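You operate a simulated robot arm through the tools that you are given. There is no shell and no other tool. Be economical: measure what you need, move in short steps, check, and stop when the job is done.

You are at the controls of a simulated two-armed robot. One attempt, no reset.

## Task
Pick up the orange test card with one hand, pass it to the other hand and put it on the shelf under the fill bench. Open the right packing drawer, take the yellow bracket marked "3" from the box side of the packing bench and put it in the inside of the right packing drawer and shut the drawer again. The order is free.
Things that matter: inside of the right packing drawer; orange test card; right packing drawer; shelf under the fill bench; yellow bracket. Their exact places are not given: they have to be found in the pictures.

It is judged by the outcome, as a careful person would: the job done as asked, and still so three seconds after it is handed in. It fails if anything else is knocked over, pushed out of place, dropped, spilled or broken.

## Robot
Two 7-joint arms with two-finger parallel grippers on one trunk, on a base that drives. Base frame: it is fixed to the floor where the robot stands at the start and does not move with it; the origin is under the middle of the robot, x ahead of it, y to its left, z up. Lengths are in m, angles in degrees, forces in N, time in s.
The left shoulder is at the start at [-0.092, 0.119, 0.825], the right one opposite. With the tool pointing down near the work surface each hand reaches from about 0.14 to 0.58 m from the robot's upright axis, wherever it stands, measured 20 degrees to its own side. Places, roughly: inside of the right packing drawer [-1.1, 7.3, 0.6]; right packing drawer [-1, 7.3, 0.7]; shelf under the fill bench [0.8, 0.6, 0.2]; yellow bracket [-1.5, 7, 0.75]. Payload 3.43 kg a hand.
Tool frame (each hand has its own): the origin (TCP) lies between the finger pads and is the grasp point; the fingertips stand 0.03 m ahead of it; z points along the fingers, y is the line along which they close. Largest opening 0.094 m; finger width 0.028, thickness 0.01; the body of the gripper, 0.05 by 0.096 m, starts 0.055 m behind the TCP.
Orientation is told as [roll, pitch, yaw] about the base's x, y, z axes, in that order, counted from this pose: with the fingers straight down and closing along the base's y, the tool's x points along the base's -x, its y along +y and its z along -z.

## Interface
- The arms move only by the tool play_rows. It takes "left_targets", "right_targets" or both (then of equal length, played together; a hand with none holds still); each is a list of rows, each a list of 7 numbers: the shift along the base's x, y, z in units of 40 mm (1.0 is 40 mm), then the turn, a rotation vector about the base's x, y, z in units of 8 degrees (1.0 is 8 degrees), then the gripper command, from -1 (fully open) to 1 (shut), values between in proportion. In form: [[tx, ty, tz, ax, ay, az, grip], ...]. A call has 1 to 10 rows; each row shifts and turns the commanded pose from where the row before left it. A call with a number of a shift or a turn outside -1 to 1 is refused whole. Rows are played at 5 a second. More than 0.05 m and 8.6 degrees between two rows, or a gripper value outside its range, and nothing of the call is played. A pose out of reach is approached as far as the arm can. The call stops where the force on the tool passes 40 N (or 10 N more than at its start, if that is more) or the arm is blocked; 0.2 s more then pass. Each finger travels about 0.153 m/s and halts on what it meets, pressing with about 37 N; the grip force reading is that of the motor and also rises with nothing between the fingers. The clock runs only during rows and for 0.2 s after the last one: add rows that do not move to give the fingers time. The reply holds the time, the measured pose of the TCP, the force on the tool along the base axes, the opening and the grip force, in the units named above and with some noise, with the torque about the TCP (base axes, N m) and any sound that the robot's microphone picked up.
- Cameras (640 x 400 px; columns grow to the right, rows downward): "scene" is now at [0.0252, 0.0034, 1.5188]; the picture's right is [0.04, -1.00, 0.00], its down [-0.86, -0.04, -0.51] and it looks along [0.51, 0.02, -0.86] (base axes); focal length 292 px, centre (320, 200). "left" rides on the left gripper at [0.076, -0.014, -0.102] in its tool frame; the picture's right is [0.18, 0.98, 0.00], its down [-0.75, 0.14, -0.64] and it looks along [-0.63, 0.12, 0.77] (tool axes); focal length 243 px, centre (320, 200). "right" rides on the right gripper at [0.076, 0.014, -0.102] in its tool frame; the picture's right is [-0.18, 0.98, 0.00], its down [-0.75, -0.14, -0.64] and it looks along [-0.63, -0.12, 0.77] (tool axes); focal length 243 px, centre (320, 200).
- capture(camera): a new picture of that camera. No time passes.
- lift_body(by): slides the trunk up (or, below 0, down) by that many m; the arms and the scene camera ride with it, the base frame stays. It gives what a move gives, with no picture.
- drive_base(legs): drives the robot by 1 to 6 legs, each [ahead, left, turn to the left] in m, m and degrees, along the robot's own axes; the way and the turn of a leg run together, so that a leg with both is an arc; at most 1.5 m and 180 degrees a leg. The arms and the cameras ride along, it lands a little off, and it stops where it bumps. It gives what a move gives.
- head_to(pan, tilt): turns the head with the scene camera to pan (to the left, within 143 degrees either way) and tilt (down, from -29 to 69), counted from straight ahead of the robot. It gives what a move gives.
- locate(camera, pixels): for up to 12 pixels [column, row] of the newest picture of that camera ("zoom" is the newest enlarged one), the place [x, y, z] in the base frame of the surface seen there, good to about 0.003 m. No time passes.
- inspect(camera, box): a new picture of the part [left, top, right, bottom] of that camera's present view, enlarged. No time passes.
- hand_in(): hands the job in; it is judged then, once.

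Keep the steps short. Do not move on a guess: measure, check each grasp and each placing, and mend mistakes. In all there are 110 turns and 92 pictures (those below and enlarged ones count). Leave the grippers open and the arms clear of the work at the hand-in unless told otherwise, and finish with a single line.

The tools are called after "Call:" as name(argument=value, ...) on one line, values as JSON. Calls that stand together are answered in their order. play_rows: Moves the arms, as the interface text tells. Its arguments: {"type":"object","properties":{"left_targets":{"type":"array"},"right_targets":{"type":"array"}},"required":[]} The other tools are called the same way: lift_body (by) slides the trunk up or down; drive_base (legs) drives the base; head_to (pan, tilt) turns the head that bears the scene camera; capture (camera) takes a picture; locate (camera, pixels) gives the place of the surface under pixels of a picture; inspect (camera, box) takes an enlarged picture of a part of a camera's view; hand_in () hands the job in.

At the start:

```text
time: 0.0
left_eef_pos: [0.3447, 0.117, 1.0608]
left_tool_rot: [0.0, 0.0, 0.0]
left_contact_force: [0.3, -0.1, -0.8]
left_torque: [-0.01, 0.05, -0.03]
left_finger_gap: 0.094
left_finger_force: 0.0
right_eef_pos: [0.3274, -0.1567, 1.0458]
right_tool_rot: [0.0, -0.1, 0.1]
right_contact_force: [0.4, 0.6, -0.5]
right_torque: [-0.03, -0.02, -0.04]
right_finger_gap: 0.0937
right_finger_force: 0.0
trunk travel left (down, up): [-0.25, 0.085]
robot x, y, heading: [0.0005, 0.002, 0.1]
head pan, tilt: [2.5, 59.1]
```

scene: 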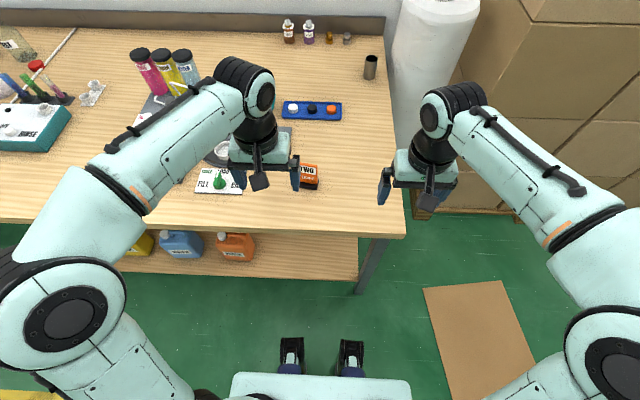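
right: 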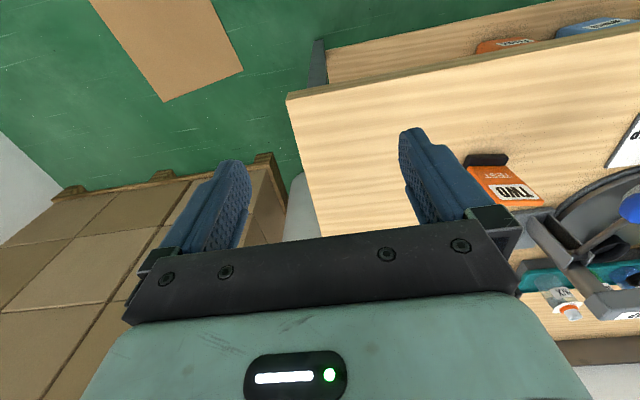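
left: 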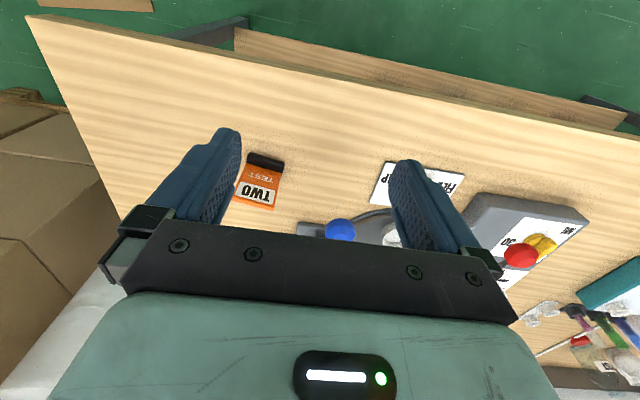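

I see the orange test card near scene (309,175), partly behind the left gripper. I'll enlarge it and measure it, along with the bench edge.

Call:
inspect(camera="left", box=[220, 130, 320, 230])

Call:
locate(camera="left", pixels=[[252, 157], [284, 165], [240, 198], [272, 206], [265, 162], [262, 182], [300, 180], [230, 240], [200, 100], [340, 140]])

Call:
locate(camera="scene", pixels=[[309, 175], [310, 187], [330, 232], [250, 229], [405, 235], [290, 265], [330, 275], [200, 265], [300, 240], [180, 245], [237, 250]])

```text
4.00 times, centred on (270, 180) of left
```

zoom: 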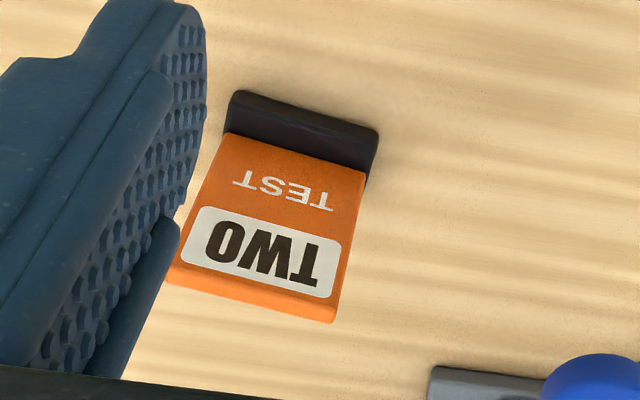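

```text
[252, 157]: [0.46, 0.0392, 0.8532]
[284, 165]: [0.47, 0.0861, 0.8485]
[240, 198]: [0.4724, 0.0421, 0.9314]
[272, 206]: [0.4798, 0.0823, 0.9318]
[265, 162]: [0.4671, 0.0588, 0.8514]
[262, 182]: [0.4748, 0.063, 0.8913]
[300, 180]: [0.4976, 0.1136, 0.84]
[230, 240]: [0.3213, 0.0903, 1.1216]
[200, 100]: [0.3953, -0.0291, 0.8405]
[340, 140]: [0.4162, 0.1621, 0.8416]
```

```text
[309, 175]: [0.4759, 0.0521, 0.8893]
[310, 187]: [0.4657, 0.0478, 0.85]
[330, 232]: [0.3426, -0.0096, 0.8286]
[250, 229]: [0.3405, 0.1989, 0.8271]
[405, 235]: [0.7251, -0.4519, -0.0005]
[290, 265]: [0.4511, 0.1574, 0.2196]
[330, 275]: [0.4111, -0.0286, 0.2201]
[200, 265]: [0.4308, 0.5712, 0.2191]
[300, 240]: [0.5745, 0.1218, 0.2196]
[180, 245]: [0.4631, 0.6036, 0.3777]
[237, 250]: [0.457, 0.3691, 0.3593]
```

The card appears to stand upright (z 0.84 to 0.93) and to face me. The shelf is at z 0.22. I'll move the left hand aside so I can see the card clearly.

Call:
play_rows(left_targets=[[0, 1, 0, 0, 0, 0, -1], [0, 1, 0, 0, 0, 0, -1], [0, 1, 0, 0, 0, 0, -1], [-1, 0, 0, 0, 0, 0, -1]])

Call:
inspect(camera="scene", box=[240, 100, 400, 200])

Call:
inspect(camera="right", box=[420, 100, 580, 240])

```text
time: 1.0
left_eef_pos: [0.2993, 0.2362, 1.0608]
left_tool_rot: [-0.1, -0.2, -0.1]
left_contact_force: [0.0, 0.5, -0.4]
left_torque: [0.03, -0.01, -0.01]
left_finger_gap: 0.0944
left_finger_force: 0.1
right_eef_pos: [0.3275, -0.1562, 1.0463]
right_tool_rot: [0.0, -0.2, 0.0]
right_contact_force: [-0.1, -0.1, -0.4]
right_torque: [0.0, -0.02, 0.01]
right_finger_gap: 0.094
right_finger_force: 0.0
trunk travel left (down, up): [-0.25, 0.085]
robot x, y, heading: [0.0019, -0.0006, 0.2]
head pan, tilt: [2.5, 59.1]
```

```text
4.00 times, centred on (320, 150) of scene
```

zoom: 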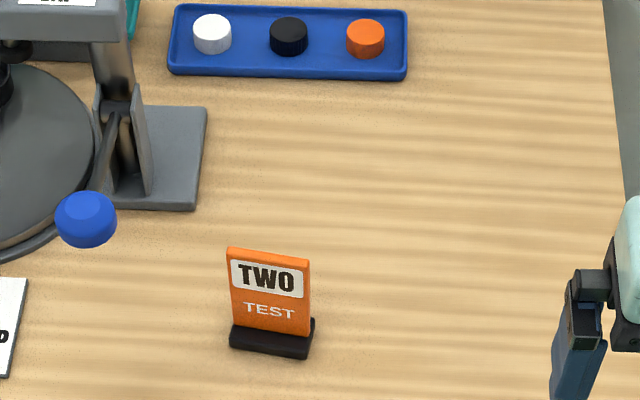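

```text
2.86 times, centred on (500, 170) of right
```

zoom: 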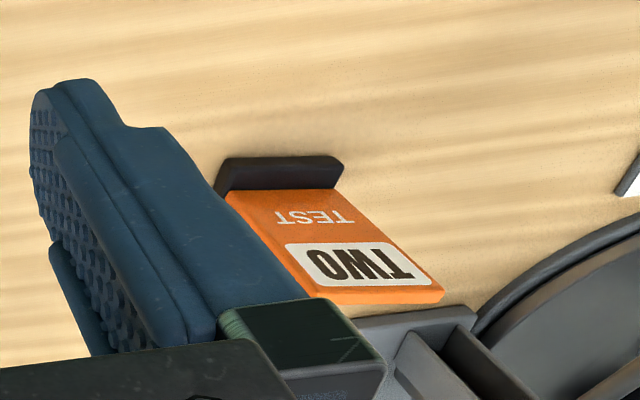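

The card stands in its dark foot at about x 0.475, y 0.063, with its top at z 0.932. I'll turn the right hand so that it closes along x and bring it above the card, high up.

Call:
play_rows(right_targets=[[0.1, 0.5, 0, 0, 0, 1, -1], [0.1, 0.5, 0, 0, 0, 1, -1], [0.2, 0.5, 0, 0, 0, 1, -1], [0.2, 0.5, 0, 0, 0, 1, -1], [0.3, 0.5, 0, 0, 0, 1, -1], [0.4, 0.5, 0, 0, 0, 1, -1], [0.4, 0.5, 0, 0, 0, 1, -1], [0.5, 0.5, 0, 0, 0, 1, -1], [0.5, 0.5, 0, 0, 0, 1, -1], [0.5, 0.5, 0, 0, 0, 1, -1]])

Call:
play_rows(right_targets=[[0.5, 0.28, -0.4, 0, 0, 1, -1], [0, 0, 0, 0, 0, 0.25, -1], [0, 0, 0, 0, 0, 0, -1]])

Call:
capture(camera="right")

Call:
capture(camera="scene")

```text
time: 3.2
left_eef_pos: [0.301, 0.2362, 1.0604]
left_tool_rot: [0.0, 0.0, 0.0]
left_contact_force: [-1.1, 1.6, -0.2]
left_torque: [-0.01, 0.01, 0.05]
left_finger_gap: 0.0942
left_finger_force: 0.0
right_eef_pos: [0.4452, 0.0426, 1.0412]
right_tool_rot: [0.0, 0.1, 80.3]
right_contact_force: [-0.4, 0.2, -0.4]
right_torque: [-0.02, -0.03, 0.01]
right_finger_gap: 0.0941
right_finger_force: 0.0
right hand out of reach, approached as far as the arm can: row 10
trunk travel left (down, up): [-0.25, 0.085]
robot x, y, heading: [-0.0, 0.0019, -0.1]
head pan, tilt: [2.5, 59.1]
```

```text
time: 4.0
left_eef_pos: [0.301, 0.2378, 1.0602]
left_tool_rot: [0.1, 0.0, 0.0]
left_contact_force: [-0.4, -0.7, 0.2]
left_torque: [-0.03, 0.05, 0.02]
left_finger_gap: 0.094
left_finger_force: 0.0
right_eef_pos: [0.4544, 0.0474, 1.025]
right_tool_rot: [0.0, 0.0, 90.2]
right_contact_force: [0.1, 0.0, -0.3]
right_torque: [0.0, -0.02, -0.01]
right_finger_gap: 0.0941
right_finger_force: 0.0
right hand out of reach, approached as far as the arm can: row 1
trunk travel left (down, up): [-0.25, 0.085]
robot x, y, heading: [-0.0008, 0.0017, 0.3]
head pan, tilt: [2.5, 59.1]
```

```text
85 pictures are left
```

right: 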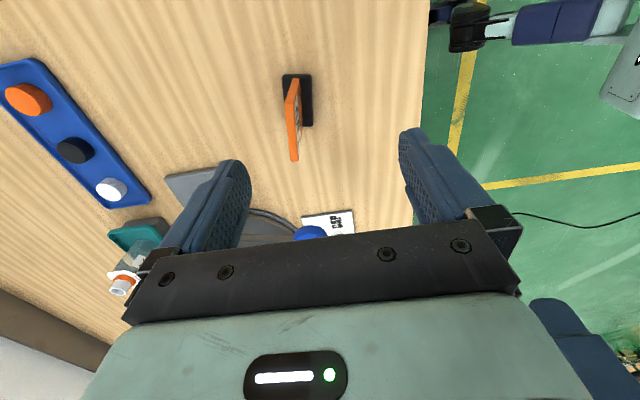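

```text
84 pictures are left
```

scene: 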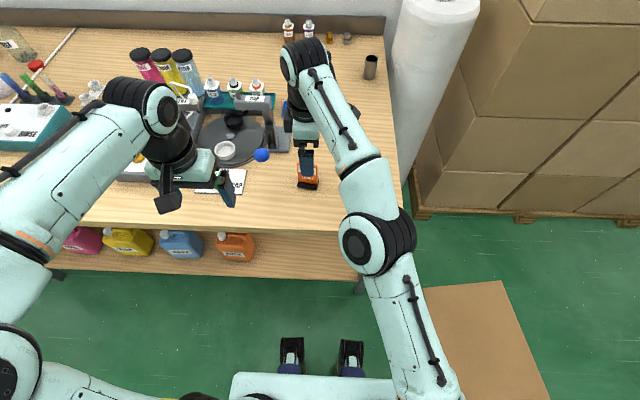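

The right arm is near its reach limit. I'll measure the card in the right hand's picture (orange edge 285–300, 80–160) and then drive a little closer.

Call:
locate(camera="right", pixels=[[293, 157], [289, 130], [298, 130], [292, 100], [287, 78], [311, 78], [311, 122], [295, 115]])

Call:
inspect(camera="right", box=[260, 60, 340, 180])

Call:
drive_base(legs=[[0.06, 0, 0]])

```text
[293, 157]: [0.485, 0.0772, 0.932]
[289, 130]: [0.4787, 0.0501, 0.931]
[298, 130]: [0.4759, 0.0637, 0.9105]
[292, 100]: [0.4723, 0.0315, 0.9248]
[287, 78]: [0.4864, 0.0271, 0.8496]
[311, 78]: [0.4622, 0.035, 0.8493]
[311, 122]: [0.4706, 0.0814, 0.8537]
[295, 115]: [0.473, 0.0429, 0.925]
```

```text
3.33 times, centred on (300, 120) of right
```

zoom: 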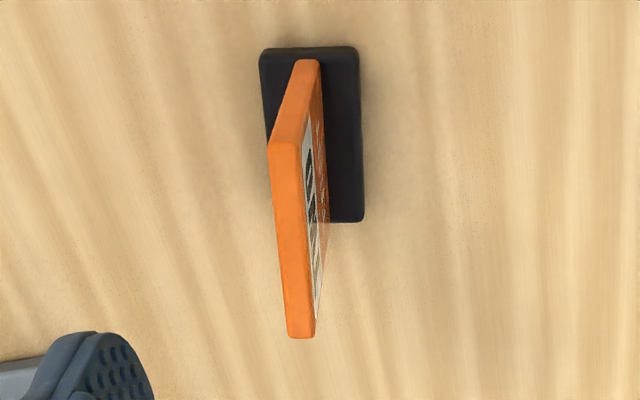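

```text
time: 5.0
left_eef_pos: [0.3614, 0.2376, 1.061]
left_tool_rot: [0.1, 0.1, 0.0]
left_contact_force: [0.5, 0.5, -0.6]
left_torque: [-0.04, 0.02, -0.02]
left_finger_gap: 0.0938
left_finger_force: 0.1
right_eef_pos: [0.5126, 0.0467, 1.024]
right_tool_rot: [0.1, 0.0, 90.1]
right_contact_force: [0.8, -0.3, -0.5]
right_torque: [-0.01, 0.04, -0.03]
right_finger_gap: 0.094
right_finger_force: 0.0
trunk travel left (down, up): [-0.25, 0.085]
robot x, y, heading: [0.0609, -0.0023, 0.1]
head pan, tilt: [2.5, 59.1]
```

The card is turned about -10°, with its top centre near (0.478, 0.055, 0.932). I'll align the hand above it with yaw 80 and then check.

Call:
play_rows(right_targets=[[-0.45, 0, -0.2, 0, 0, -0.65, -1], [-0.45, 0, -0.2, 0, 0, -0.6, -1], [0, 0, 0, 0, 0, 0, -1]])

Call:
capture(camera="right")

Call:
locate(camera="right", pixels=[[293, 157], [289, 130], [298, 130], [292, 110], [320, 150], [320, 120], [320, 135]])

```text
time: 5.8
left_eef_pos: [0.359, 0.2364, 1.0605]
left_tool_rot: [0.0, 0.0, 0.0]
left_contact_force: [0.4, 0.0, 0.2]
left_torque: [0.0, 0.0, 0.01]
left_finger_gap: 0.0939
left_finger_force: 0.0
right_eef_pos: [0.4765, 0.0469, 1.0091]
right_tool_rot: [0.0, 0.0, 80.0]
right_contact_force: [-0.9, -0.8, -1.0]
right_torque: [0.0, 0.02, 0.01]
right_finger_gap: 0.0941
right_finger_force: 0.1
trunk travel left (down, up): [-0.25, 0.085]
robot x, y, heading: [0.0614, -0.0007, -0.1]
head pan, tilt: [2.5, 59.1]
```

```text
82 pictures are left
```

right: 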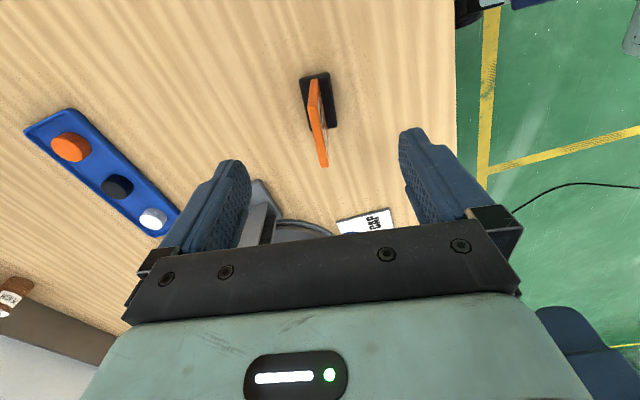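

```text
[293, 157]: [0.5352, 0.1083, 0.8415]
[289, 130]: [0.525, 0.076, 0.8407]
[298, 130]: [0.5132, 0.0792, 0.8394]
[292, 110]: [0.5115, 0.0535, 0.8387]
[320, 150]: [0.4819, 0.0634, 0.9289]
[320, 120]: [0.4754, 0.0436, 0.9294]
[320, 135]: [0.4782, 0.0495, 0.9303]
```

The hand is aligned: the card's centre line at y 0.047 is x 0.477. I'll lower to z 0.935 and close.

Call:
play_rows(right_targets=[[0, 0, -0.6, 0, 0, 0, -1], [0, 0, -0.6, 0, 0, 0, -1], [0, 0, -0.65, 0, 0, 0, -1], [0, 0, 0, 0, 0, 0, -1], [0, 0, 0, 0, 0, 0, 0.2], [0, 0, 0, 0, 0, 0, 0.6], [0, 0, 0, 0, 0, 0, 1], [0, 0, 0, 0, 0, 0, 1]])

Call:
capture(camera="right")

```text
time: 7.6
left_eef_pos: [0.359, 0.2362, 1.0615]
left_tool_rot: [0.0, 0.0, 0.1]
left_contact_force: [0.2, -0.7, -0.4]
left_torque: [0.02, 0.03, 0.02]
left_finger_gap: 0.0938
left_finger_force: 0.1
right_eef_pos: [0.4763, 0.0473, 0.9371]
right_tool_rot: [-0.1, 0.0, 80.1]
right_contact_force: [0.5, -1.0, 8.2]
right_torque: [-0.05, -0.03, -0.01]
right_finger_gap: 0.007
right_finger_force: 37.1
trunk travel left (down, up): [-0.25, 0.085]
robot x, y, heading: [0.0584, -0.0014, -0.0]
head pan, tilt: [2.5, 59.1]
```

```text
81 pictures are left
```

right: 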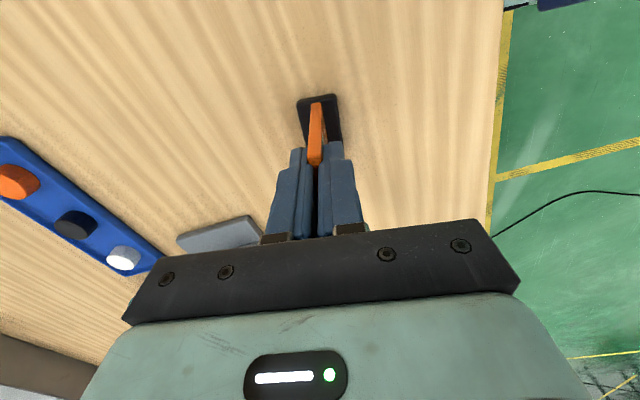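

The card is gripped (gap 7 mm). I'll lift it straight up, then bring it back to the middle at yaw 90 for the pass.

Call:
play_rows(right_targets=[[0, 0, 0.3, 0, 0, 0, 1], [0, 0, 0.7, 0, 0, 0, 1], [0, 0, 0.8, 0, 0, 0, 1], [0, 0, 0.7, 0, 0, 0, 1], [-0.3, -0.3, 0, 0, 0, 0.25, 1], [-0.4, -0.4, 0, 0, 0, 0.5, 1], [-0.4, -0.4, 0, 0, 0, 0.5, 1], [-0.3, -0.1, 0, 0, 0, 0, 1], [0, 0, 0, 0, 0, 0, 1]])

Call:
capture(camera="scene")

```text
time: 9.6
left_eef_pos: [0.3612, 0.2381, 1.0615]
left_tool_rot: [0.0, -0.1, 0.0]
left_contact_force: [0.6, -0.1, -0.3]
left_torque: [-0.02, 0.01, 0.02]
left_finger_gap: 0.0942
left_finger_force: 0.1
right_eef_pos: [0.4195, 0.0, 1.0349]
right_tool_rot: [0.0, 0.0, 90.1]
right_contact_force: [0.1, 0.8, 0.3]
right_torque: [-0.04, 0.03, 0.02]
right_finger_gap: 0.0069
right_finger_force: 36.8
trunk travel left (down, up): [-0.25, 0.085]
robot x, y, heading: [0.0589, 0.0003, 0.2]
head pan, tilt: [2.5, 59.1]
```

```text
80 pictures are left
```

scene: 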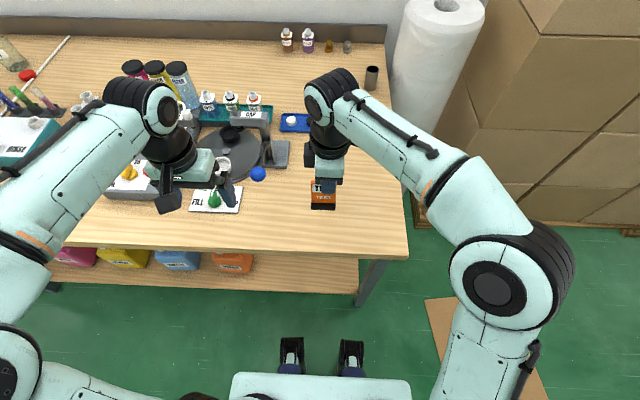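

The card is held clear. Now I'll turn the left hand to yaw -90 and then tilt it to point to the right and down, keeping it off to the left for now.

Call:
play_rows(left_targets=[[0, 0.2, 0.5, 0, 0, -1, -1], [0, 0.2, 0.5, 0, 0, -1, -1], [0, 0, 0, 0, 0, -1, -1], [0, 0, 0, 0, 0, -1, -1], [0, 0, 0, 0, 0, -1, -1], [0, 0, 0, 0, 0, -1, -1], [0, 0, 0, 0, 0, -1, -1], [0, 0, 0, 0, 0, -1, -1], [0, 0, 0, 0, 0, -1, -1], [0, 0, 0, 0, 0, -1, -1]])

Call:
play_rows(left_targets=[[0.2, 0, 0, 0, 0, -1, -1], [0.2, 0, 0, 0, 0, -0.25, -1], [0.2, 0, 0, -1, 0, 0, -1], [0.2, 0, 0, -1, 0, 0, -1], [0.2, 0, 0, -1, 0, 0, -1], [0.2, 0, 0, -1, 0, 0, -1], [0.2, 0, 0, -1, 0, 0, -1], [0.06, 0, 0, -1, 0, 0, -1], [0, 0, 0, -0.87, 0, 0, -1], [0, 0, 0, 0, 0, 0, -1]])

Call:
capture(camera="scene")

Call:
capture(camera="left")

```text
time: 11.8
left_eef_pos: [0.3601, 0.2537, 1.0992]
left_tool_rot: [0.0, 0.0, -80.2]
left_contact_force: [0.6, -0.4, 0.1]
left_torque: [0.01, 0.01, 0.01]
left_finger_gap: 0.0941
left_finger_force: 0.0
right_eef_pos: [0.4189, -0.0, 1.0341]
right_tool_rot: [0.0, -0.1, 90.0]
right_contact_force: [0.3, 0.4, -0.1]
right_torque: [-0.07, -0.01, 0.0]
right_finger_gap: 0.0068
right_finger_force: 37.2
trunk travel left (down, up): [-0.25, 0.085]
robot x, y, heading: [0.0575, 0.0002, -0.1]
head pan, tilt: [2.5, 59.1]
```

```text
time: 14.0
left_eef_pos: [0.4182, 0.2526, 1.1]
left_tool_rot: [0.1, -55.1, -90.2]
left_contact_force: [-0.4, 0.5, 0.2]
left_torque: [-0.01, 0.0, 0.01]
left_finger_gap: 0.0941
left_finger_force: 0.1
right_eef_pos: [0.4195, 0.0005, 1.0354]
right_tool_rot: [0.0, -0.1, 90.0]
right_contact_force: [0.0, 0.1, -0.4]
right_torque: [0.02, 0.02, 0.03]
right_finger_gap: 0.0068
right_finger_force: 37.0
trunk travel left (down, up): [-0.25, 0.085]
robot x, y, heading: [0.0558, 0.0001, 0.1]
head pan, tilt: [2.5, 59.1]
```

```text
79 pictures are left
```

scene: 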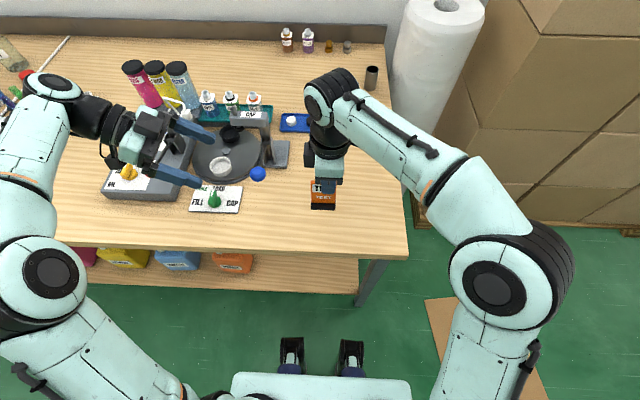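

```text
78 pictures are left
```

left: 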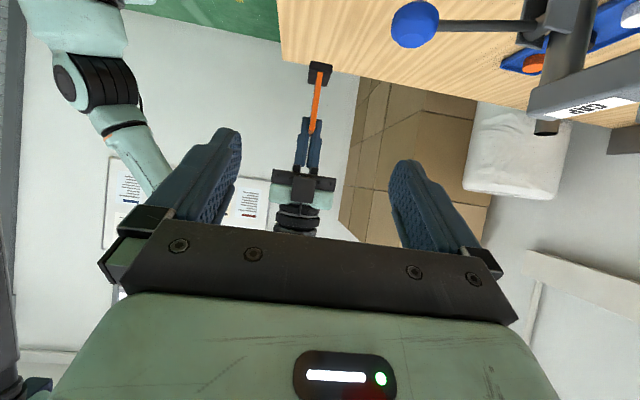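

Both arms are in place, and the left camera shows the card's edge at (317,100). I'll measure it.

Call:
locate(camera="left", pixels=[[318, 80], [317, 95], [316, 110], [313, 128], [312, 68], [326, 72], [305, 128], [318, 128]])

```text
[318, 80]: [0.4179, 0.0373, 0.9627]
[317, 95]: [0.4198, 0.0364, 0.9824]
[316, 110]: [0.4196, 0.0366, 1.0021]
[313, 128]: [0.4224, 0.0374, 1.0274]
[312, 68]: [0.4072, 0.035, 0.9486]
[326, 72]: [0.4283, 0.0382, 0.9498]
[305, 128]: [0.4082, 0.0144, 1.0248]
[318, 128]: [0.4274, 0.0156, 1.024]
```

The card edge is at x 0.4195, y 0.037; the foot top is at z 0.95 and the right fingertips end at z 1.005. First I'll bring the left hand to a pre-grasp point, 12 cm back along its axis.

Call:
play_rows(left_targets=[[0.03, -0.75, -0.25, 0, 0, 0, -1], [0, -0.75, -0.25, 0, 0, 0, -1], [0, -0.7, -0.25, 0, 0, 0, -1], [0, -0.7, -0.25, 0, 0, 0, -1], [0, 0, 0, 0, 0, 0, -1]])

Call:
play_rows(left_targets=[[0, -0.6, -0.42, 0, 0, 0, -1], [0, -0.6, -0.42, 0, 0, 0, -1], [0, -0.6, -0.42, 0, 0, 0, -1], [0, -0.65, -0.45, 0, 0, 0, -1], [0, 0, 0, 0, 0, 0, -1]])

Call:
capture(camera="left")

```text
time: 15.2
left_eef_pos: [0.4193, 0.1377, 1.0629]
left_tool_rot: [0.1, -54.9, -90.0]
left_contact_force: [-0.2, -0.3, 0.1]
left_torque: [0.0, -0.01, 0.0]
left_finger_gap: 0.0939
left_finger_force: 0.0
right_eef_pos: [0.4187, 0.0012, 1.0347]
right_tool_rot: [0.0, 0.0, 90.0]
right_contact_force: [-0.2, -0.2, -0.8]
right_torque: [-0.02, 0.06, 0.01]
right_finger_gap: 0.0068
right_finger_force: 37.1
trunk travel left (down, up): [-0.25, 0.085]
robot x, y, heading: [0.0586, -0.0028, -0.2]
head pan, tilt: [2.5, 59.1]
```

```text
time: 16.4
left_eef_pos: [0.4182, 0.0387, 0.9924]
left_tool_rot: [-0.1, -55.0, -90.0]
left_contact_force: [0.8, -0.2, -0.2]
left_torque: [0.01, 0.02, 0.01]
left_finger_gap: 0.0938
left_finger_force: 0.1
right_eef_pos: [0.4179, 0.0001, 1.0337]
right_tool_rot: [0.1, -0.1, 90.0]
right_contact_force: [0.5, 0.2, -0.9]
right_torque: [0.0, 0.01, 0.0]
right_finger_gap: 0.0067
right_finger_force: 37.0
trunk travel left (down, up): [-0.25, 0.085]
robot x, y, heading: [0.0608, 0.0034, -0.1]
head pan, tilt: [2.5, 59.1]
```

```text
77 pictures are left
```

left: 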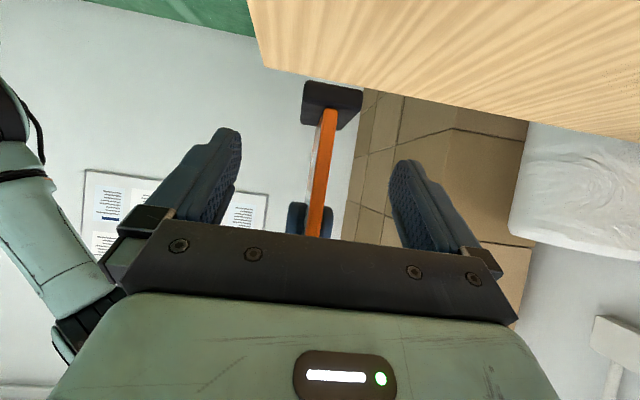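

The card is centred between the left fingers. I'll close the left hand while the right holds.

Call:
play_rows(left_targets=[[0, 0, 0, 0, 0, 0, -0.2], [0, 0, 0, 0, 0, 0, 0.4], [0, 0, 0, 0, 0, 0, 0.8], [0, 0, 0, 0, 0, 0, 1], [0, 0, 0, 0, 0, 0, 1]])

Call:
capture(camera="left")

```text
time: 17.6
left_eef_pos: [0.419, 0.0387, 0.9906]
left_tool_rot: [-0.1, -55.0, -89.9]
left_contact_force: [-0.4, -0.4, -0.4]
left_torque: [0.04, -0.01, -0.01]
left_finger_gap: 0.0112
left_finger_force: 37.0
right_eef_pos: [0.419, 0.0011, 1.0343]
right_tool_rot: [0.0, 0.0, 90.0]
right_contact_force: [1.1, 0.1, -0.2]
right_torque: [0.01, -0.05, -0.02]
right_finger_gap: 0.0067
right_finger_force: 37.5
trunk travel left (down, up): [-0.25, 0.085]
robot x, y, heading: [0.0602, -0.0018, -0.2]
head pan, tilt: [2.5, 59.1]
```

```text
76 pictures are left
```

left: 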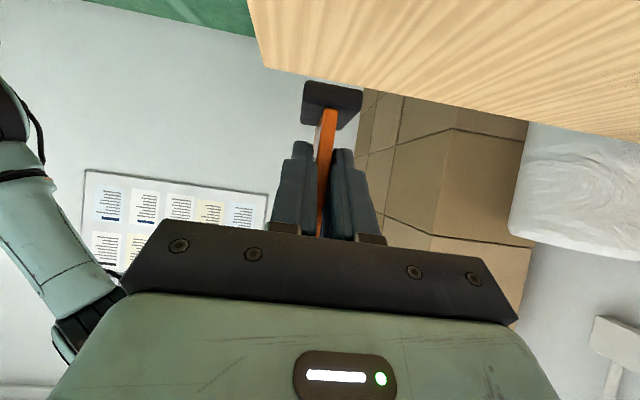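

Left gap is 11 mm against 7 mm on the right, so I'll look closer before letting go.

Call:
inspect(camera="left", box=[260, 70, 400, 250])

Call:
inspect(camera="scene", box=[220, 80, 400, 240])

Call:
capture(camera="right")

```text
2.22 times, centred on (330, 160) of left
```

zoom: 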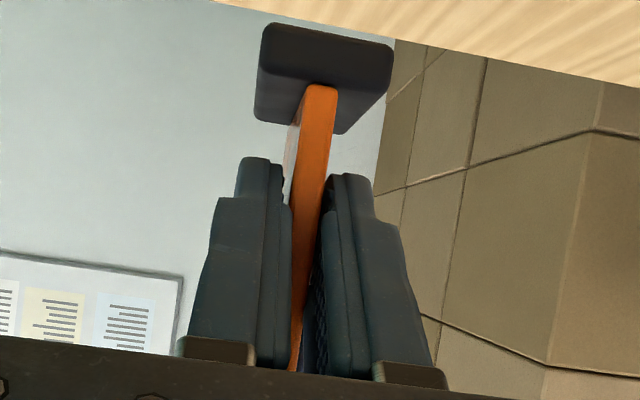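

```text
2.50 times, centred on (310, 160) of scene
```

zoom: 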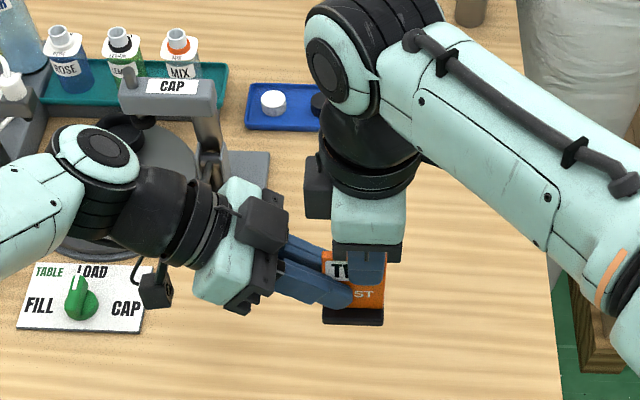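

```text
73 pictures are left
```

right: 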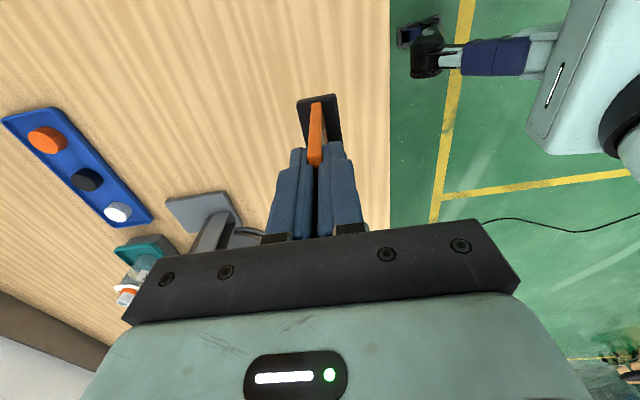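

The card is caught between the left pads, at a slight angle because of the right grip. I'll open the right hand and raise it away.

Call:
play_rows(right_targets=[[0, 0, 0, 0, 0, 0, 0.6], [0, 0, 0, 0, 0, 0, 0], [0, 0, 0, 0, 0, 0, -0.6], [0, 0, 0, 0, 0, 0, -1], [0, 0, 0.5, 0, 0, 0, -1], [0, 0, 1, 0, 0, 0, -1], [0, -1, 0.5, 0, 0, 0, -1], [0, -1, 0, 0, 0, 0, -1], [0, -1, 0, 0, 0, 0, -1]])

Call:
capture(camera="left")

Call:
capture(camera="scene")

```text
time: 19.6
left_eef_pos: [0.4191, 0.0377, 0.9933]
left_tool_rot: [0.0, -54.9, -90.0]
left_contact_force: [0.7, 0.2, -0.5]
left_torque: [0.01, 0.04, 0.02]
left_finger_gap: 0.011
left_finger_force: 37.1
right_eef_pos: [0.4172, -0.1193, 1.117]
right_tool_rot: [0.0, -0.1, 90.0]
right_contact_force: [0.4, 0.0, -0.8]
right_torque: [0.03, 0.0, 0.01]
right_finger_gap: 0.0941
right_finger_force: 0.0
trunk travel left (down, up): [-0.25, 0.085]
robot x, y, heading: [0.0598, 0.0007, -0.0]
head pan, tilt: [2.5, 59.1]
```

```text
72 pictures are left
```

left: 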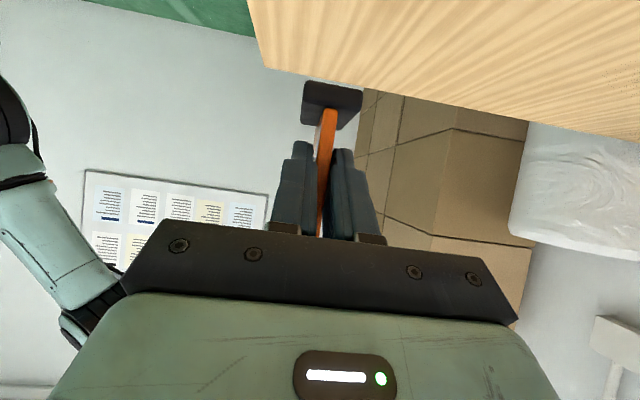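

```text
71 pictures are left
```

scene: 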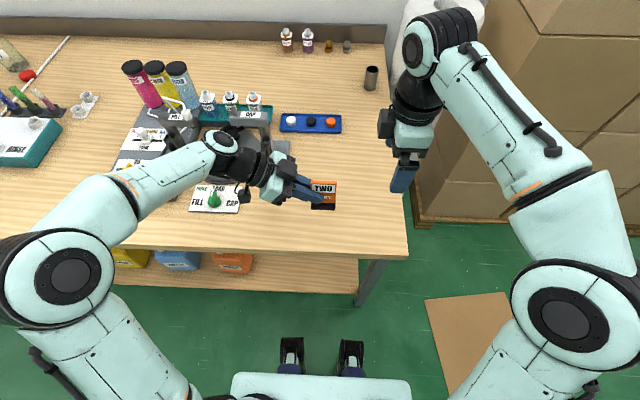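

The left hand has the card. I'll raise it, then drive back 0.42 m away from the bench.

Call:
play_rows(left_targets=[[0, 0, 0.5, 0, 0, 0, 1], [0, 0, 0.8, 0, 0, 0, 1], [-0.5, 0, 0.5, 0, 0, 0, 1], [-0.5, 0.5, 0, 0, 0, 0, 1], [0, 0.5, 0, 0, 0, 0, 1]])

Call:
drive_base(legs=[[-0.42, 0, 0]])

Call:
play_rows(left_targets=[[0, 0.3, -0.5, 0, 0, 1, 1], [0, 0.3, -0.5, 0, 0, 1, 1], [0, 0.3, -0.5, 0, 0, 1, 1], [0, 0.3, -0.5, 0, 0, 1, 1], [0, 0.3, -0.5, 0, 0, 1, 1], [0, 0.2, -0.5, 0, 0, 1, 1], [0, 0, -0.5, 0, 0, 1, 1], [0, 0, -0.5, 0, 0, 1, 1], [0, 0, -0.5, 0, 0, 1, 1], [0, 0, -0.5, 0, 0, 1, 1]])

Call:
lift_body(by=-0.24)

```text
time: 20.8
left_eef_pos: [0.3803, 0.0779, 1.0646]
left_tool_rot: [0.0, -55.0, -90.0]
left_contact_force: [-0.3, -0.3, 0.2]
left_torque: [0.02, 0.0, 0.0]
left_finger_gap: 0.0112
left_finger_force: 36.9
right_eef_pos: [0.4184, -0.119, 1.116]
right_tool_rot: [0.0, 0.0, 90.0]
right_contact_force: [0.5, -0.3, -0.3]
right_torque: [0.0, 0.01, 0.05]
right_finger_gap: 0.0938
right_finger_force: 0.1
trunk travel left (down, up): [-0.25, 0.085]
robot x, y, heading: [0.0568, 0.0006, 0.0]
head pan, tilt: [2.5, 59.1]
```

```text
time: 23.3
left_eef_pos: [-0.0389, 0.0782, 1.0647]
left_tool_rot: [0.0, -55.1, -90.2]
left_contact_force: [-1.1, 0.8, -0.8]
left_torque: [0.04, 0.05, 0.03]
left_finger_gap: 0.0113
left_finger_force: 37.2
right_eef_pos: [-0.0008, -0.1199, 1.1167]
right_tool_rot: [0.0, 0.0, 89.8]
right_contact_force: [0.4, -0.2, -0.1]
right_torque: [0.02, 0.0, -0.03]
right_finger_gap: 0.094
right_finger_force: 0.0
trunk travel left (down, up): [-0.25, 0.085]
robot x, y, heading: [-0.3599, 0.002, -0.3]
head pan, tilt: [2.5, 59.1]
```

```text
time: 25.5
left_eef_pos: [-0.0257, 0.1503, 0.925]
left_tool_rot: [2.3, -58.3, -22.9]
left_contact_force: [0.7, 1.0, -2.3]
left_torque: [-0.09, -0.04, -0.09]
left_finger_gap: 0.011
left_finger_force: 36.5
left hand out of reach, approached as far as the arm can: row 8, 9, 10
right_eef_pos: [-0.0003, -0.1202, 1.1159]
right_tool_rot: [0.0, -0.1, 89.7]
right_contact_force: [0.6, 0.1, 0.0]
right_torque: [-0.01, 0.03, 0.0]
right_finger_gap: 0.0941
right_finger_force: 0.0
trunk travel left (down, up): [-0.25, 0.085]
robot x, y, heading: [-0.3609, -0.0, -0.4]
head pan, tilt: [2.5, 59.1]
```

```text
time: 28.0
left_eef_pos: [-0.0214, 0.1519, 0.686]
left_tool_rot: [2.2, -58.2, -22.7]
left_contact_force: [0.4, 0.2, -0.8]
left_torque: [0.01, 0.0, -0.01]
left_finger_gap: 0.0114
left_finger_force: 36.9
right_eef_pos: [-0.0005, -0.1199, 0.8761]
right_tool_rot: [0.0, 0.0, 89.7]
right_contact_force: [-0.6, -0.2, 0.2]
right_torque: [0.03, -0.02, 0.02]
right_finger_gap: 0.0942
right_finger_force: 0.1
trunk travel left (down, up): [-0.01, 0.325]
robot x, y, heading: [-0.3648, -0.0001, -0.1]
head pan, tilt: [2.5, 59.1]
```

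The yaw stalled near -23°, with the hand close in. I'll move it forward and down to give the arm room, then check again.

Call:
play_rows(left_targets=[[0.4, 0, -0.8, 0, 0, 0, 1], [0.4, 0, -0.8, 0, 0, 0, 1], [0.4, 0, -0.8, 0, 0, 0, 1], [0.4, 0, -0.8, 0, 0, 0, 1], [0.4, 0, -0.8, 0, 0, 0, 1], [0, 0, -0.8, 0, 0, 0, 1], [0, 0, -0.8, 0, 0, 0, 1], [0, 0, -0.8, 0, 0, 0, 1], [0, 0, -0.8, 0, 0, 0, 1], [0, 0, 0, 0, 0, 0, 1]])

Call:
capture(camera="scene")

Call:
capture(camera="left")

```text
time: 30.2
left_eef_pos: [0.0495, 0.1252, 0.4656]
left_tool_rot: [2.1, -58.2, -22.7]
left_contact_force: [0.9, 0.4, -1.0]
left_torque: [0.04, -0.02, 0.03]
left_finger_gap: 0.0108
left_finger_force: 37.2
left hand out of reach, approached as far as the arm can: row 6, 7, 8, 9
right_eef_pos: [-0.0004, -0.1195, 0.8771]
right_tool_rot: [0.0, 0.0, 89.8]
right_contact_force: [-0.9, 0.1, -0.4]
right_torque: [-0.04, 0.0, -0.03]
right_finger_gap: 0.0942
right_finger_force: 0.0
trunk travel left (down, up): [-0.01, 0.325]
robot x, y, heading: [-0.3597, 0.0014, -0.4]
head pan, tilt: [2.5, 59.1]
```

```text
70 pictures are left
```

scene: 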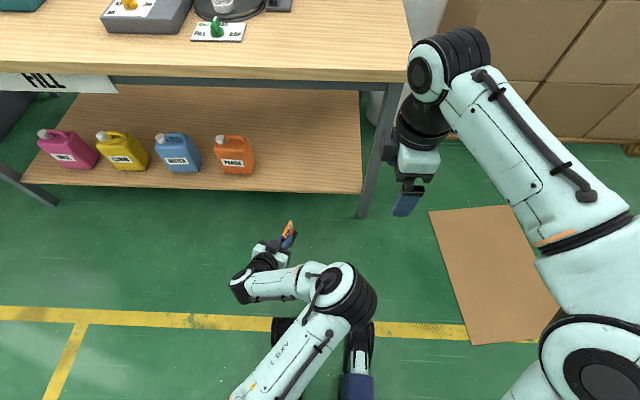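

```text
69 pictures are left
```

left: 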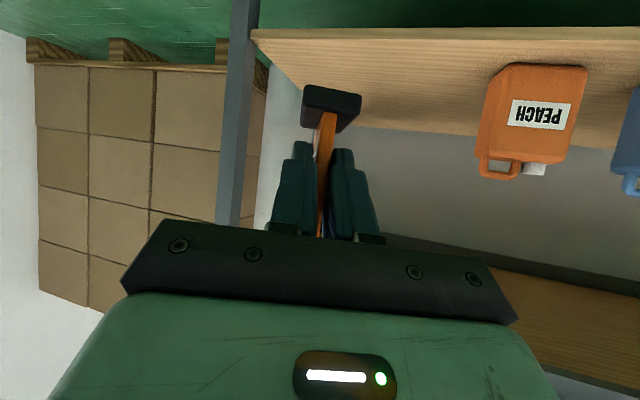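

The left elbow has swung inward and z stalled at 0.466. I'll extend forward (still short of the bench) and see whether it can go lower.

Call:
play_rows(left_targets=[[0.8, 0.3, 0, 0, 0, 0, 1], [0.8, 0.3, 0, 0, 0, 0, 1], [0.8, 0.3, -0.5, 0, 0, 0, 1], [0.5, 0.3, -0.8, 0, 0, 0, 1], [0, 0, -0.8, 0, 0, 0, 1], [0, 0, 0, 0, 0, 0, 1]])

Call:
capture(camera="scene")

```text
time: 31.6
left_eef_pos: [0.1138, 0.0908, 0.4618]
left_tool_rot: [2.2, -58.0, -22.7]
left_contact_force: [0.0, -0.3, -0.6]
left_torque: [0.02, 0.04, 0.02]
left_finger_gap: 0.0112
left_finger_force: 36.7
left hand out of reach, approached as far as the arm can: row 1, 2, 3, 4, 5
right_eef_pos: [-0.0009, -0.1206, 0.8756]
right_tool_rot: [-0.1, 0.0, 89.7]
right_contact_force: [1.3, 0.3, 0.0]
right_torque: [0.0, 0.04, 0.02]
right_finger_gap: 0.0942
right_finger_force: 0.0
trunk travel left (down, up): [-0.01, 0.325]
robot x, y, heading: [-0.3599, 0.0054, -0.3]
head pan, tilt: [2.5, 59.1]
```

```text
68 pictures are left
```

scene: 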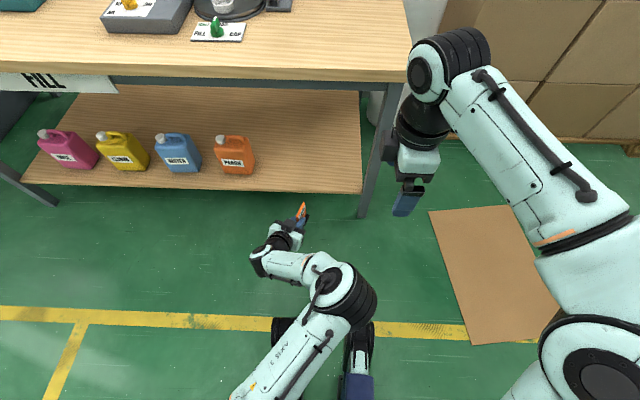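

The arm is folded with its elbow inward. I'll reverse the path: up and back to yaw -90, un-tilt to tool-down, yaw back to 0, then pitch forward.

Call:
play_rows(left_targets=[[-0.5, 0.3, 0.7, 0, 0, 0, 1], [-0.5, 0.3, 0.7, 0, 0, 0, 1], [-0.5, 0.3, 0.7, 0, 0, -1, 1], [-0.5, 0.2, 0.7, 0, 0, -1, 1], [-0.5, 0.2, 0.7, 0, 0, -1, 1], [-0.5, 0.2, 0.5, 0, 0, -1, 1], [0, 0, 0.5, 0, 0, -1, 1], [0, 0, 0.5, 0, 0, -1, 1], [0, 0, 0.5, 0, 0, -1, 1], [0, 0, 0, 0, 0, -1, 1]])

Call:
capture(camera="scene")

```text
time: 33.8
left_eef_pos: [-0.0149, 0.1381, 0.6907]
left_tool_rot: [2.1, -58.3, -87.0]
left_contact_force: [-0.7, 0.1, -0.7]
left_torque: [0.02, 0.01, -0.02]
left_finger_gap: 0.011
left_finger_force: 37.4
left hand out of reach, approached as far as the arm can: row 10
right_eef_pos: [-0.0005, -0.1198, 0.877]
right_tool_rot: [0.0, 0.0, 89.8]
right_contact_force: [0.2, 0.8, -0.2]
right_torque: [-0.02, 0.0, 0.0]
right_finger_gap: 0.0943
right_finger_force: 0.0
trunk travel left (down, up): [-0.01, 0.325]
robot x, y, heading: [-0.3581, 0.0021, 0.0]
head pan, tilt: [2.5, 59.1]
```

```text
67 pictures are left
```

scene: 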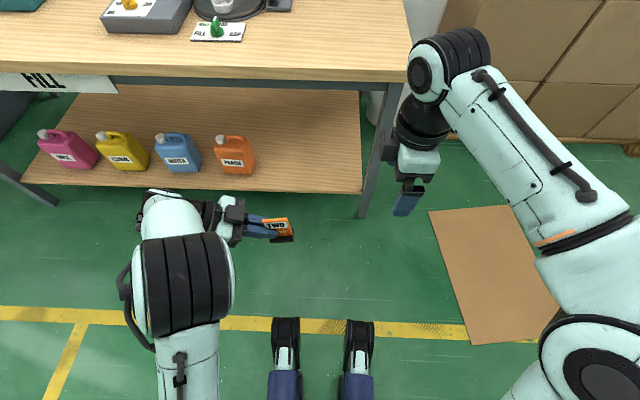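

The elbow is out again. I'll un-tilt to tool-down while rising and moving left.

Call:
play_rows(left_targets=[[0, 0.4, 0.5, 0, 0, 0, 1], [0, 0.4, 0.5, 0.8, 0, 0, 1], [0, 0.4, 0.5, 1, 0, 0, 1], [0, 0.4, 0.5, 1, 0, 0, 1], [0, 0.4, 0.5, 1, 0, 0, 1], [0, 0.2, 0.5, 1, 0, 0, 1], [0, 0, 0, 1, 0, 0, 1], [0, 0, 0, 1, 0, 0, 1], [0, 0, 0, 0.4, 0, 0, 1]])

Call:
play_rows(left_targets=[[0, 0, 0, 0, 0, 1, 1], [0, 0, 0, 0, 0, 1, 1], [0, 0, 0, 0, 0, 1, 1], [0, 0, 0, 0, 0, 1, 1], [0, 0, 0, 0, 0, 1, 1], [0, 0, 0, 0, 0, 1, 1], [0, 0, 0, 0, 0, 1, 1], [0, 0, 0, 0, 0, 1, 1], [0, 0, 0, 0, 0, 1, 1], [0, 0, 0, 0, 0, 1, 1]])

Call:
capture(camera="scene")

```text
time: 35.8
left_eef_pos: [-0.0142, 0.2247, 0.8112]
left_tool_rot: [4.8, -0.6, -88.3]
left_contact_force: [0.3, 0.7, 0.1]
left_torque: [0.03, -0.01, -0.01]
left_finger_gap: 0.0112
left_finger_force: 36.9
right_eef_pos: [-0.0012, -0.1196, 0.8766]
right_tool_rot: [0.1, -0.1, 89.6]
right_contact_force: [-0.1, -0.6, -0.7]
right_torque: [0.01, 0.0, 0.01]
right_finger_gap: 0.094
right_finger_force: 0.1
trunk travel left (down, up): [-0.01, 0.325]
robot x, y, heading: [-0.3608, 0.0024, -0.4]
head pan, tilt: [2.5, 59.1]
```

```text
time: 38.0
left_eef_pos: [-0.0153, 0.2244, 0.8112]
left_tool_rot: [4.9, -0.7, -8.2]
left_contact_force: [-0.1, 0.8, -1.1]
left_torque: [-0.01, 0.01, -0.02]
left_finger_gap: 0.0111
left_finger_force: 36.9
right_eef_pos: [0.0001, -0.1201, 0.876]
right_tool_rot: [0.0, 0.1, 89.8]
right_contact_force: [1.0, 0.4, -0.9]
right_torque: [0.01, 0.02, 0.0]
right_finger_gap: 0.0941
right_finger_force: 0.1
trunk travel left (down, up): [-0.01, 0.325]
robot x, y, heading: [-0.3593, -0.0029, -0.2]
head pan, tilt: [2.5, 59.1]
```

```text
66 pictures are left
```

scene: 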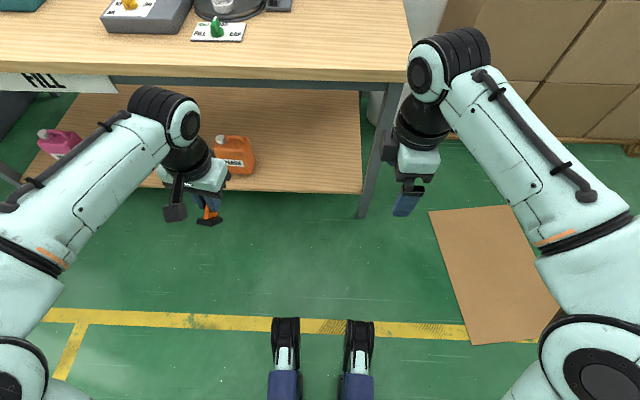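

The arm is back in its natural pose. I'll level the roll and yaw, then lower straight down in front of the bench.

Call:
play_rows(left_targets=[[0.3, 0, -0.5, -0.6, 0, 0.5, 1], [0.3, -0.3, -1, 0, 0, 0.5, 1], [0.3, -0.3, -1, 0, 0, 0, 1], [0.3, -0.3, -1, 0, 0, 0, 1], [0.3, -0.3, -1, 0, 0, 0, 1], [0, 0, -1, 0, 0, 0, 1], [0, 0, -1, 0, 0, 0, 1], [0, 0, -1, 0, 0, 0, 1], [0, 0, -0.8, 0, 0, 0, 1], [0, 0, 0, 0, 0, 0, 1]])

Call:
play_rows(left_targets=[[0.2, 0, 0, 0, -1, 0, 1], [0.2, 0, 0, 0, -1, 0, 1], [0.2, 0, 0, 0, -1, 0, 1], [0.2, 0, 0, 0, -1, 0, 1], [0.2, 0, 0, 0, -1, 0, 1], [0.2, 0, 0, 0, -1, 0, 1], [0, 0, 0, 0, -0.8, 0, 1], [0, 0, 0, 0, 0, 0, 1]])

Call:
capture(camera="scene")

Call:
capture(camera="left")

```text
time: 40.2
left_eef_pos: [0.0429, 0.1755, 0.4779]
left_tool_rot: [0.2, -1.1, -0.2]
left_contact_force: [-0.2, 0.1, -0.7]
left_torque: [-0.02, 0.02, -0.04]
left_finger_gap: 0.0112
left_finger_force: 37.0
right_eef_pos: [-0.0023, -0.1189, 0.8765]
right_tool_rot: [0.0, 0.0, 89.7]
right_contact_force: [-0.3, 0.6, 0.0]
right_torque: [-0.03, 0.01, -0.02]
right_finger_gap: 0.094
right_finger_force: 0.1
trunk travel left (down, up): [-0.01, 0.325]
robot x, y, heading: [-0.3618, 0.0021, -0.2]
head pan, tilt: [2.5, 59.1]
```

```text
time: 42.0
left_eef_pos: [0.0925, 0.1759, 0.4793]
left_tool_rot: [0.4, -55.6, -0.4]
left_contact_force: [0.2, -0.4, -0.6]
left_torque: [-0.03, 0.02, 0.02]
left_finger_gap: 0.0109
left_finger_force: 37.9
right_eef_pos: [-0.0003, -0.1189, 0.877]
right_tool_rot: [0.0, -0.1, 89.8]
right_contact_force: [0.6, 0.2, -0.9]
right_torque: [-0.01, -0.05, 0.0]
right_finger_gap: 0.0939
right_finger_force: 0.0
trunk travel left (down, up): [-0.01, 0.325]
robot x, y, heading: [-0.36, -0.002, -0.3]
head pan, tilt: [2.5, 59.1]
```

```text
65 pictures are left
```

scene: 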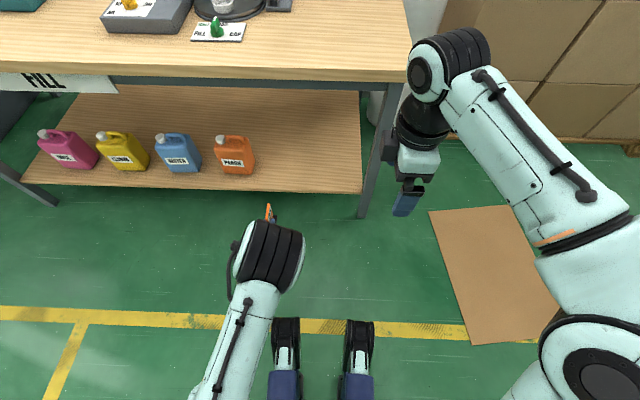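

```text
64 pictures are left
```

left: 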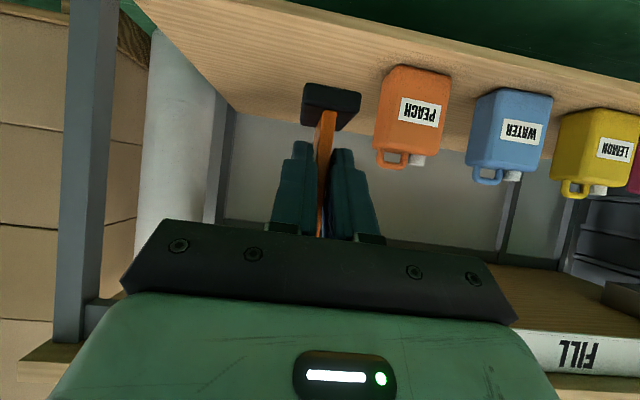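

The left arm now has the right shape. I'll lower it towards shelf height and pull the right hand back and up so it clears the bench during the approach.

Call:
play_rows(left_targets=[[0, -0.2, -0.7, 0, 0, 0, 1], [0.2, -0.2, -0.7, 0, 0, 0, 1], [0.2, -0.2, -0.7, 0, 0, 0, 1], [0.2, 0, -0.7, 0, 0, 0, 1], [0.2, 0, -0.7, 0, 0, 0, 1], [0, 0, 0, 0, 0, 0, 1]], right_targets=[[-0.6, 0, 0.6, 0, 0, 0, -1], [-0.6, 0, 0.6, 0, 0, 0, -1], [-0.6, 0, 0.6, 0, 0, 0, -1], [-0.6, 0, 0.6, 0, 0, 0, -1], [-0.6, 0, 0, 0, 0, 0, -1], [0, 0, 0, 0, 0, 0, -1]])

Call:
capture(camera="left")

Call:
locate(camera="left", pixels=[[305, 102], [357, 110], [326, 108], [322, 140], [343, 130], [400, 60], [350, 40], [280, 60]])

```text
time: 43.4
left_eef_pos: [0.1252, 0.1522, 0.3368]
left_tool_rot: [0.3, -55.5, -0.1]
left_contact_force: [0.5, -0.5, -0.3]
left_torque: [-0.05, -0.03, -0.05]
left_finger_gap: 0.0111
left_finger_force: 36.9
right_eef_pos: [-0.1212, -0.1191, 0.9719]
right_tool_rot: [0.0, 0.1, 89.9]
right_contact_force: [0.3, -0.1, -0.1]
right_torque: [0.02, -0.01, -0.01]
right_finger_gap: 0.0939
right_finger_force: 0.0
trunk travel left (down, up): [-0.01, 0.325]
robot x, y, heading: [-0.3588, -0.0015, 0.0]
head pan, tilt: [2.5, 59.1]
```

```text
63 pictures are left
```

left: 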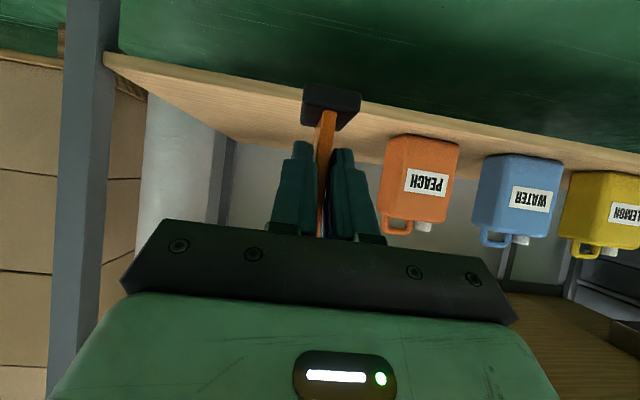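

```text
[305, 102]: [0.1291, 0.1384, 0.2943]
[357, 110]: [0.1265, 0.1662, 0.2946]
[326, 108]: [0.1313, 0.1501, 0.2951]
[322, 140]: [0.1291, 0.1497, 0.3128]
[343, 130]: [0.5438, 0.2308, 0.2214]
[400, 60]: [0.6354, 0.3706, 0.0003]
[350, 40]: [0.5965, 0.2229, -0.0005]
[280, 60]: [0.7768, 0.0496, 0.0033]
```

The card foot is now at z about 0.283–0.2945, y 0.138–0.166. The shelf there is clear: the PEACH bottle is at y 0.37. I'll drive forward 0.335 m with the card 6 cm above shelf height.

Call:
drive_base(legs=[[0.335, 0, 0]])

Call:
capture(camera="left")

Call:
capture(camera="scene")

Call:
locate(camera="left", pixels=[[305, 102], [357, 110], [320, 80], [320, 50], [320, 20], [400, 110], [250, 100]])

```text
time: 45.6
left_eef_pos: [0.461, 0.1535, 0.3388]
left_tool_rot: [0.4, -55.4, -0.2]
left_contact_force: [-0.7, 0.2, -0.3]
left_torque: [0.0, -0.02, 0.01]
left_finger_gap: 0.0112
left_finger_force: 36.8
right_eef_pos: [0.2178, -0.1187, 0.9697]
right_tool_rot: [-0.1, 0.0, 90.0]
right_contact_force: [0.5, 0.6, 0.5]
right_torque: [-0.01, 0.03, 0.0]
right_finger_gap: 0.0941
right_finger_force: 0.0
trunk travel left (down, up): [-0.01, 0.325]
robot x, y, heading: [-0.025, 0.0006, -0.0]
head pan, tilt: [2.5, 59.1]
```

```text
62 pictures are left
```

left: 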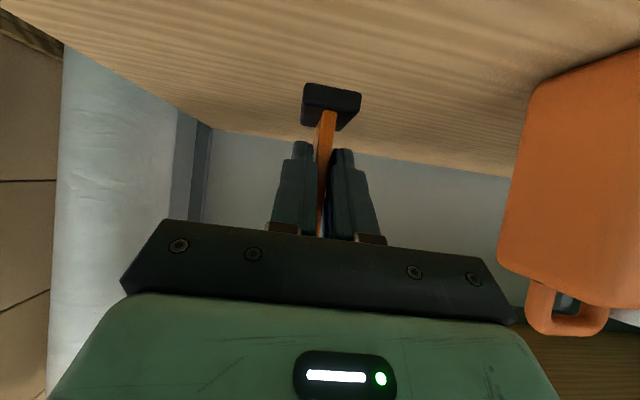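

```text
61 pictures are left
```

scene: 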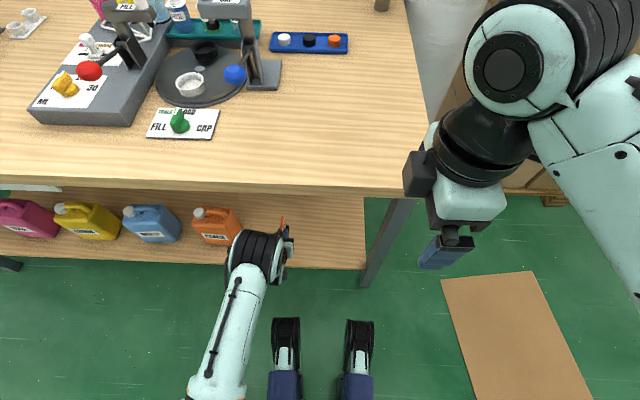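

```text
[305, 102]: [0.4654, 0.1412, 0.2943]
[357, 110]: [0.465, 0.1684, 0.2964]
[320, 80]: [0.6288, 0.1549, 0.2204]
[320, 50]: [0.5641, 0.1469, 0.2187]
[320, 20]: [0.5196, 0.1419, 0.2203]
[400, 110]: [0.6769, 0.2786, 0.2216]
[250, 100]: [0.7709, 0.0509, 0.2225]
```

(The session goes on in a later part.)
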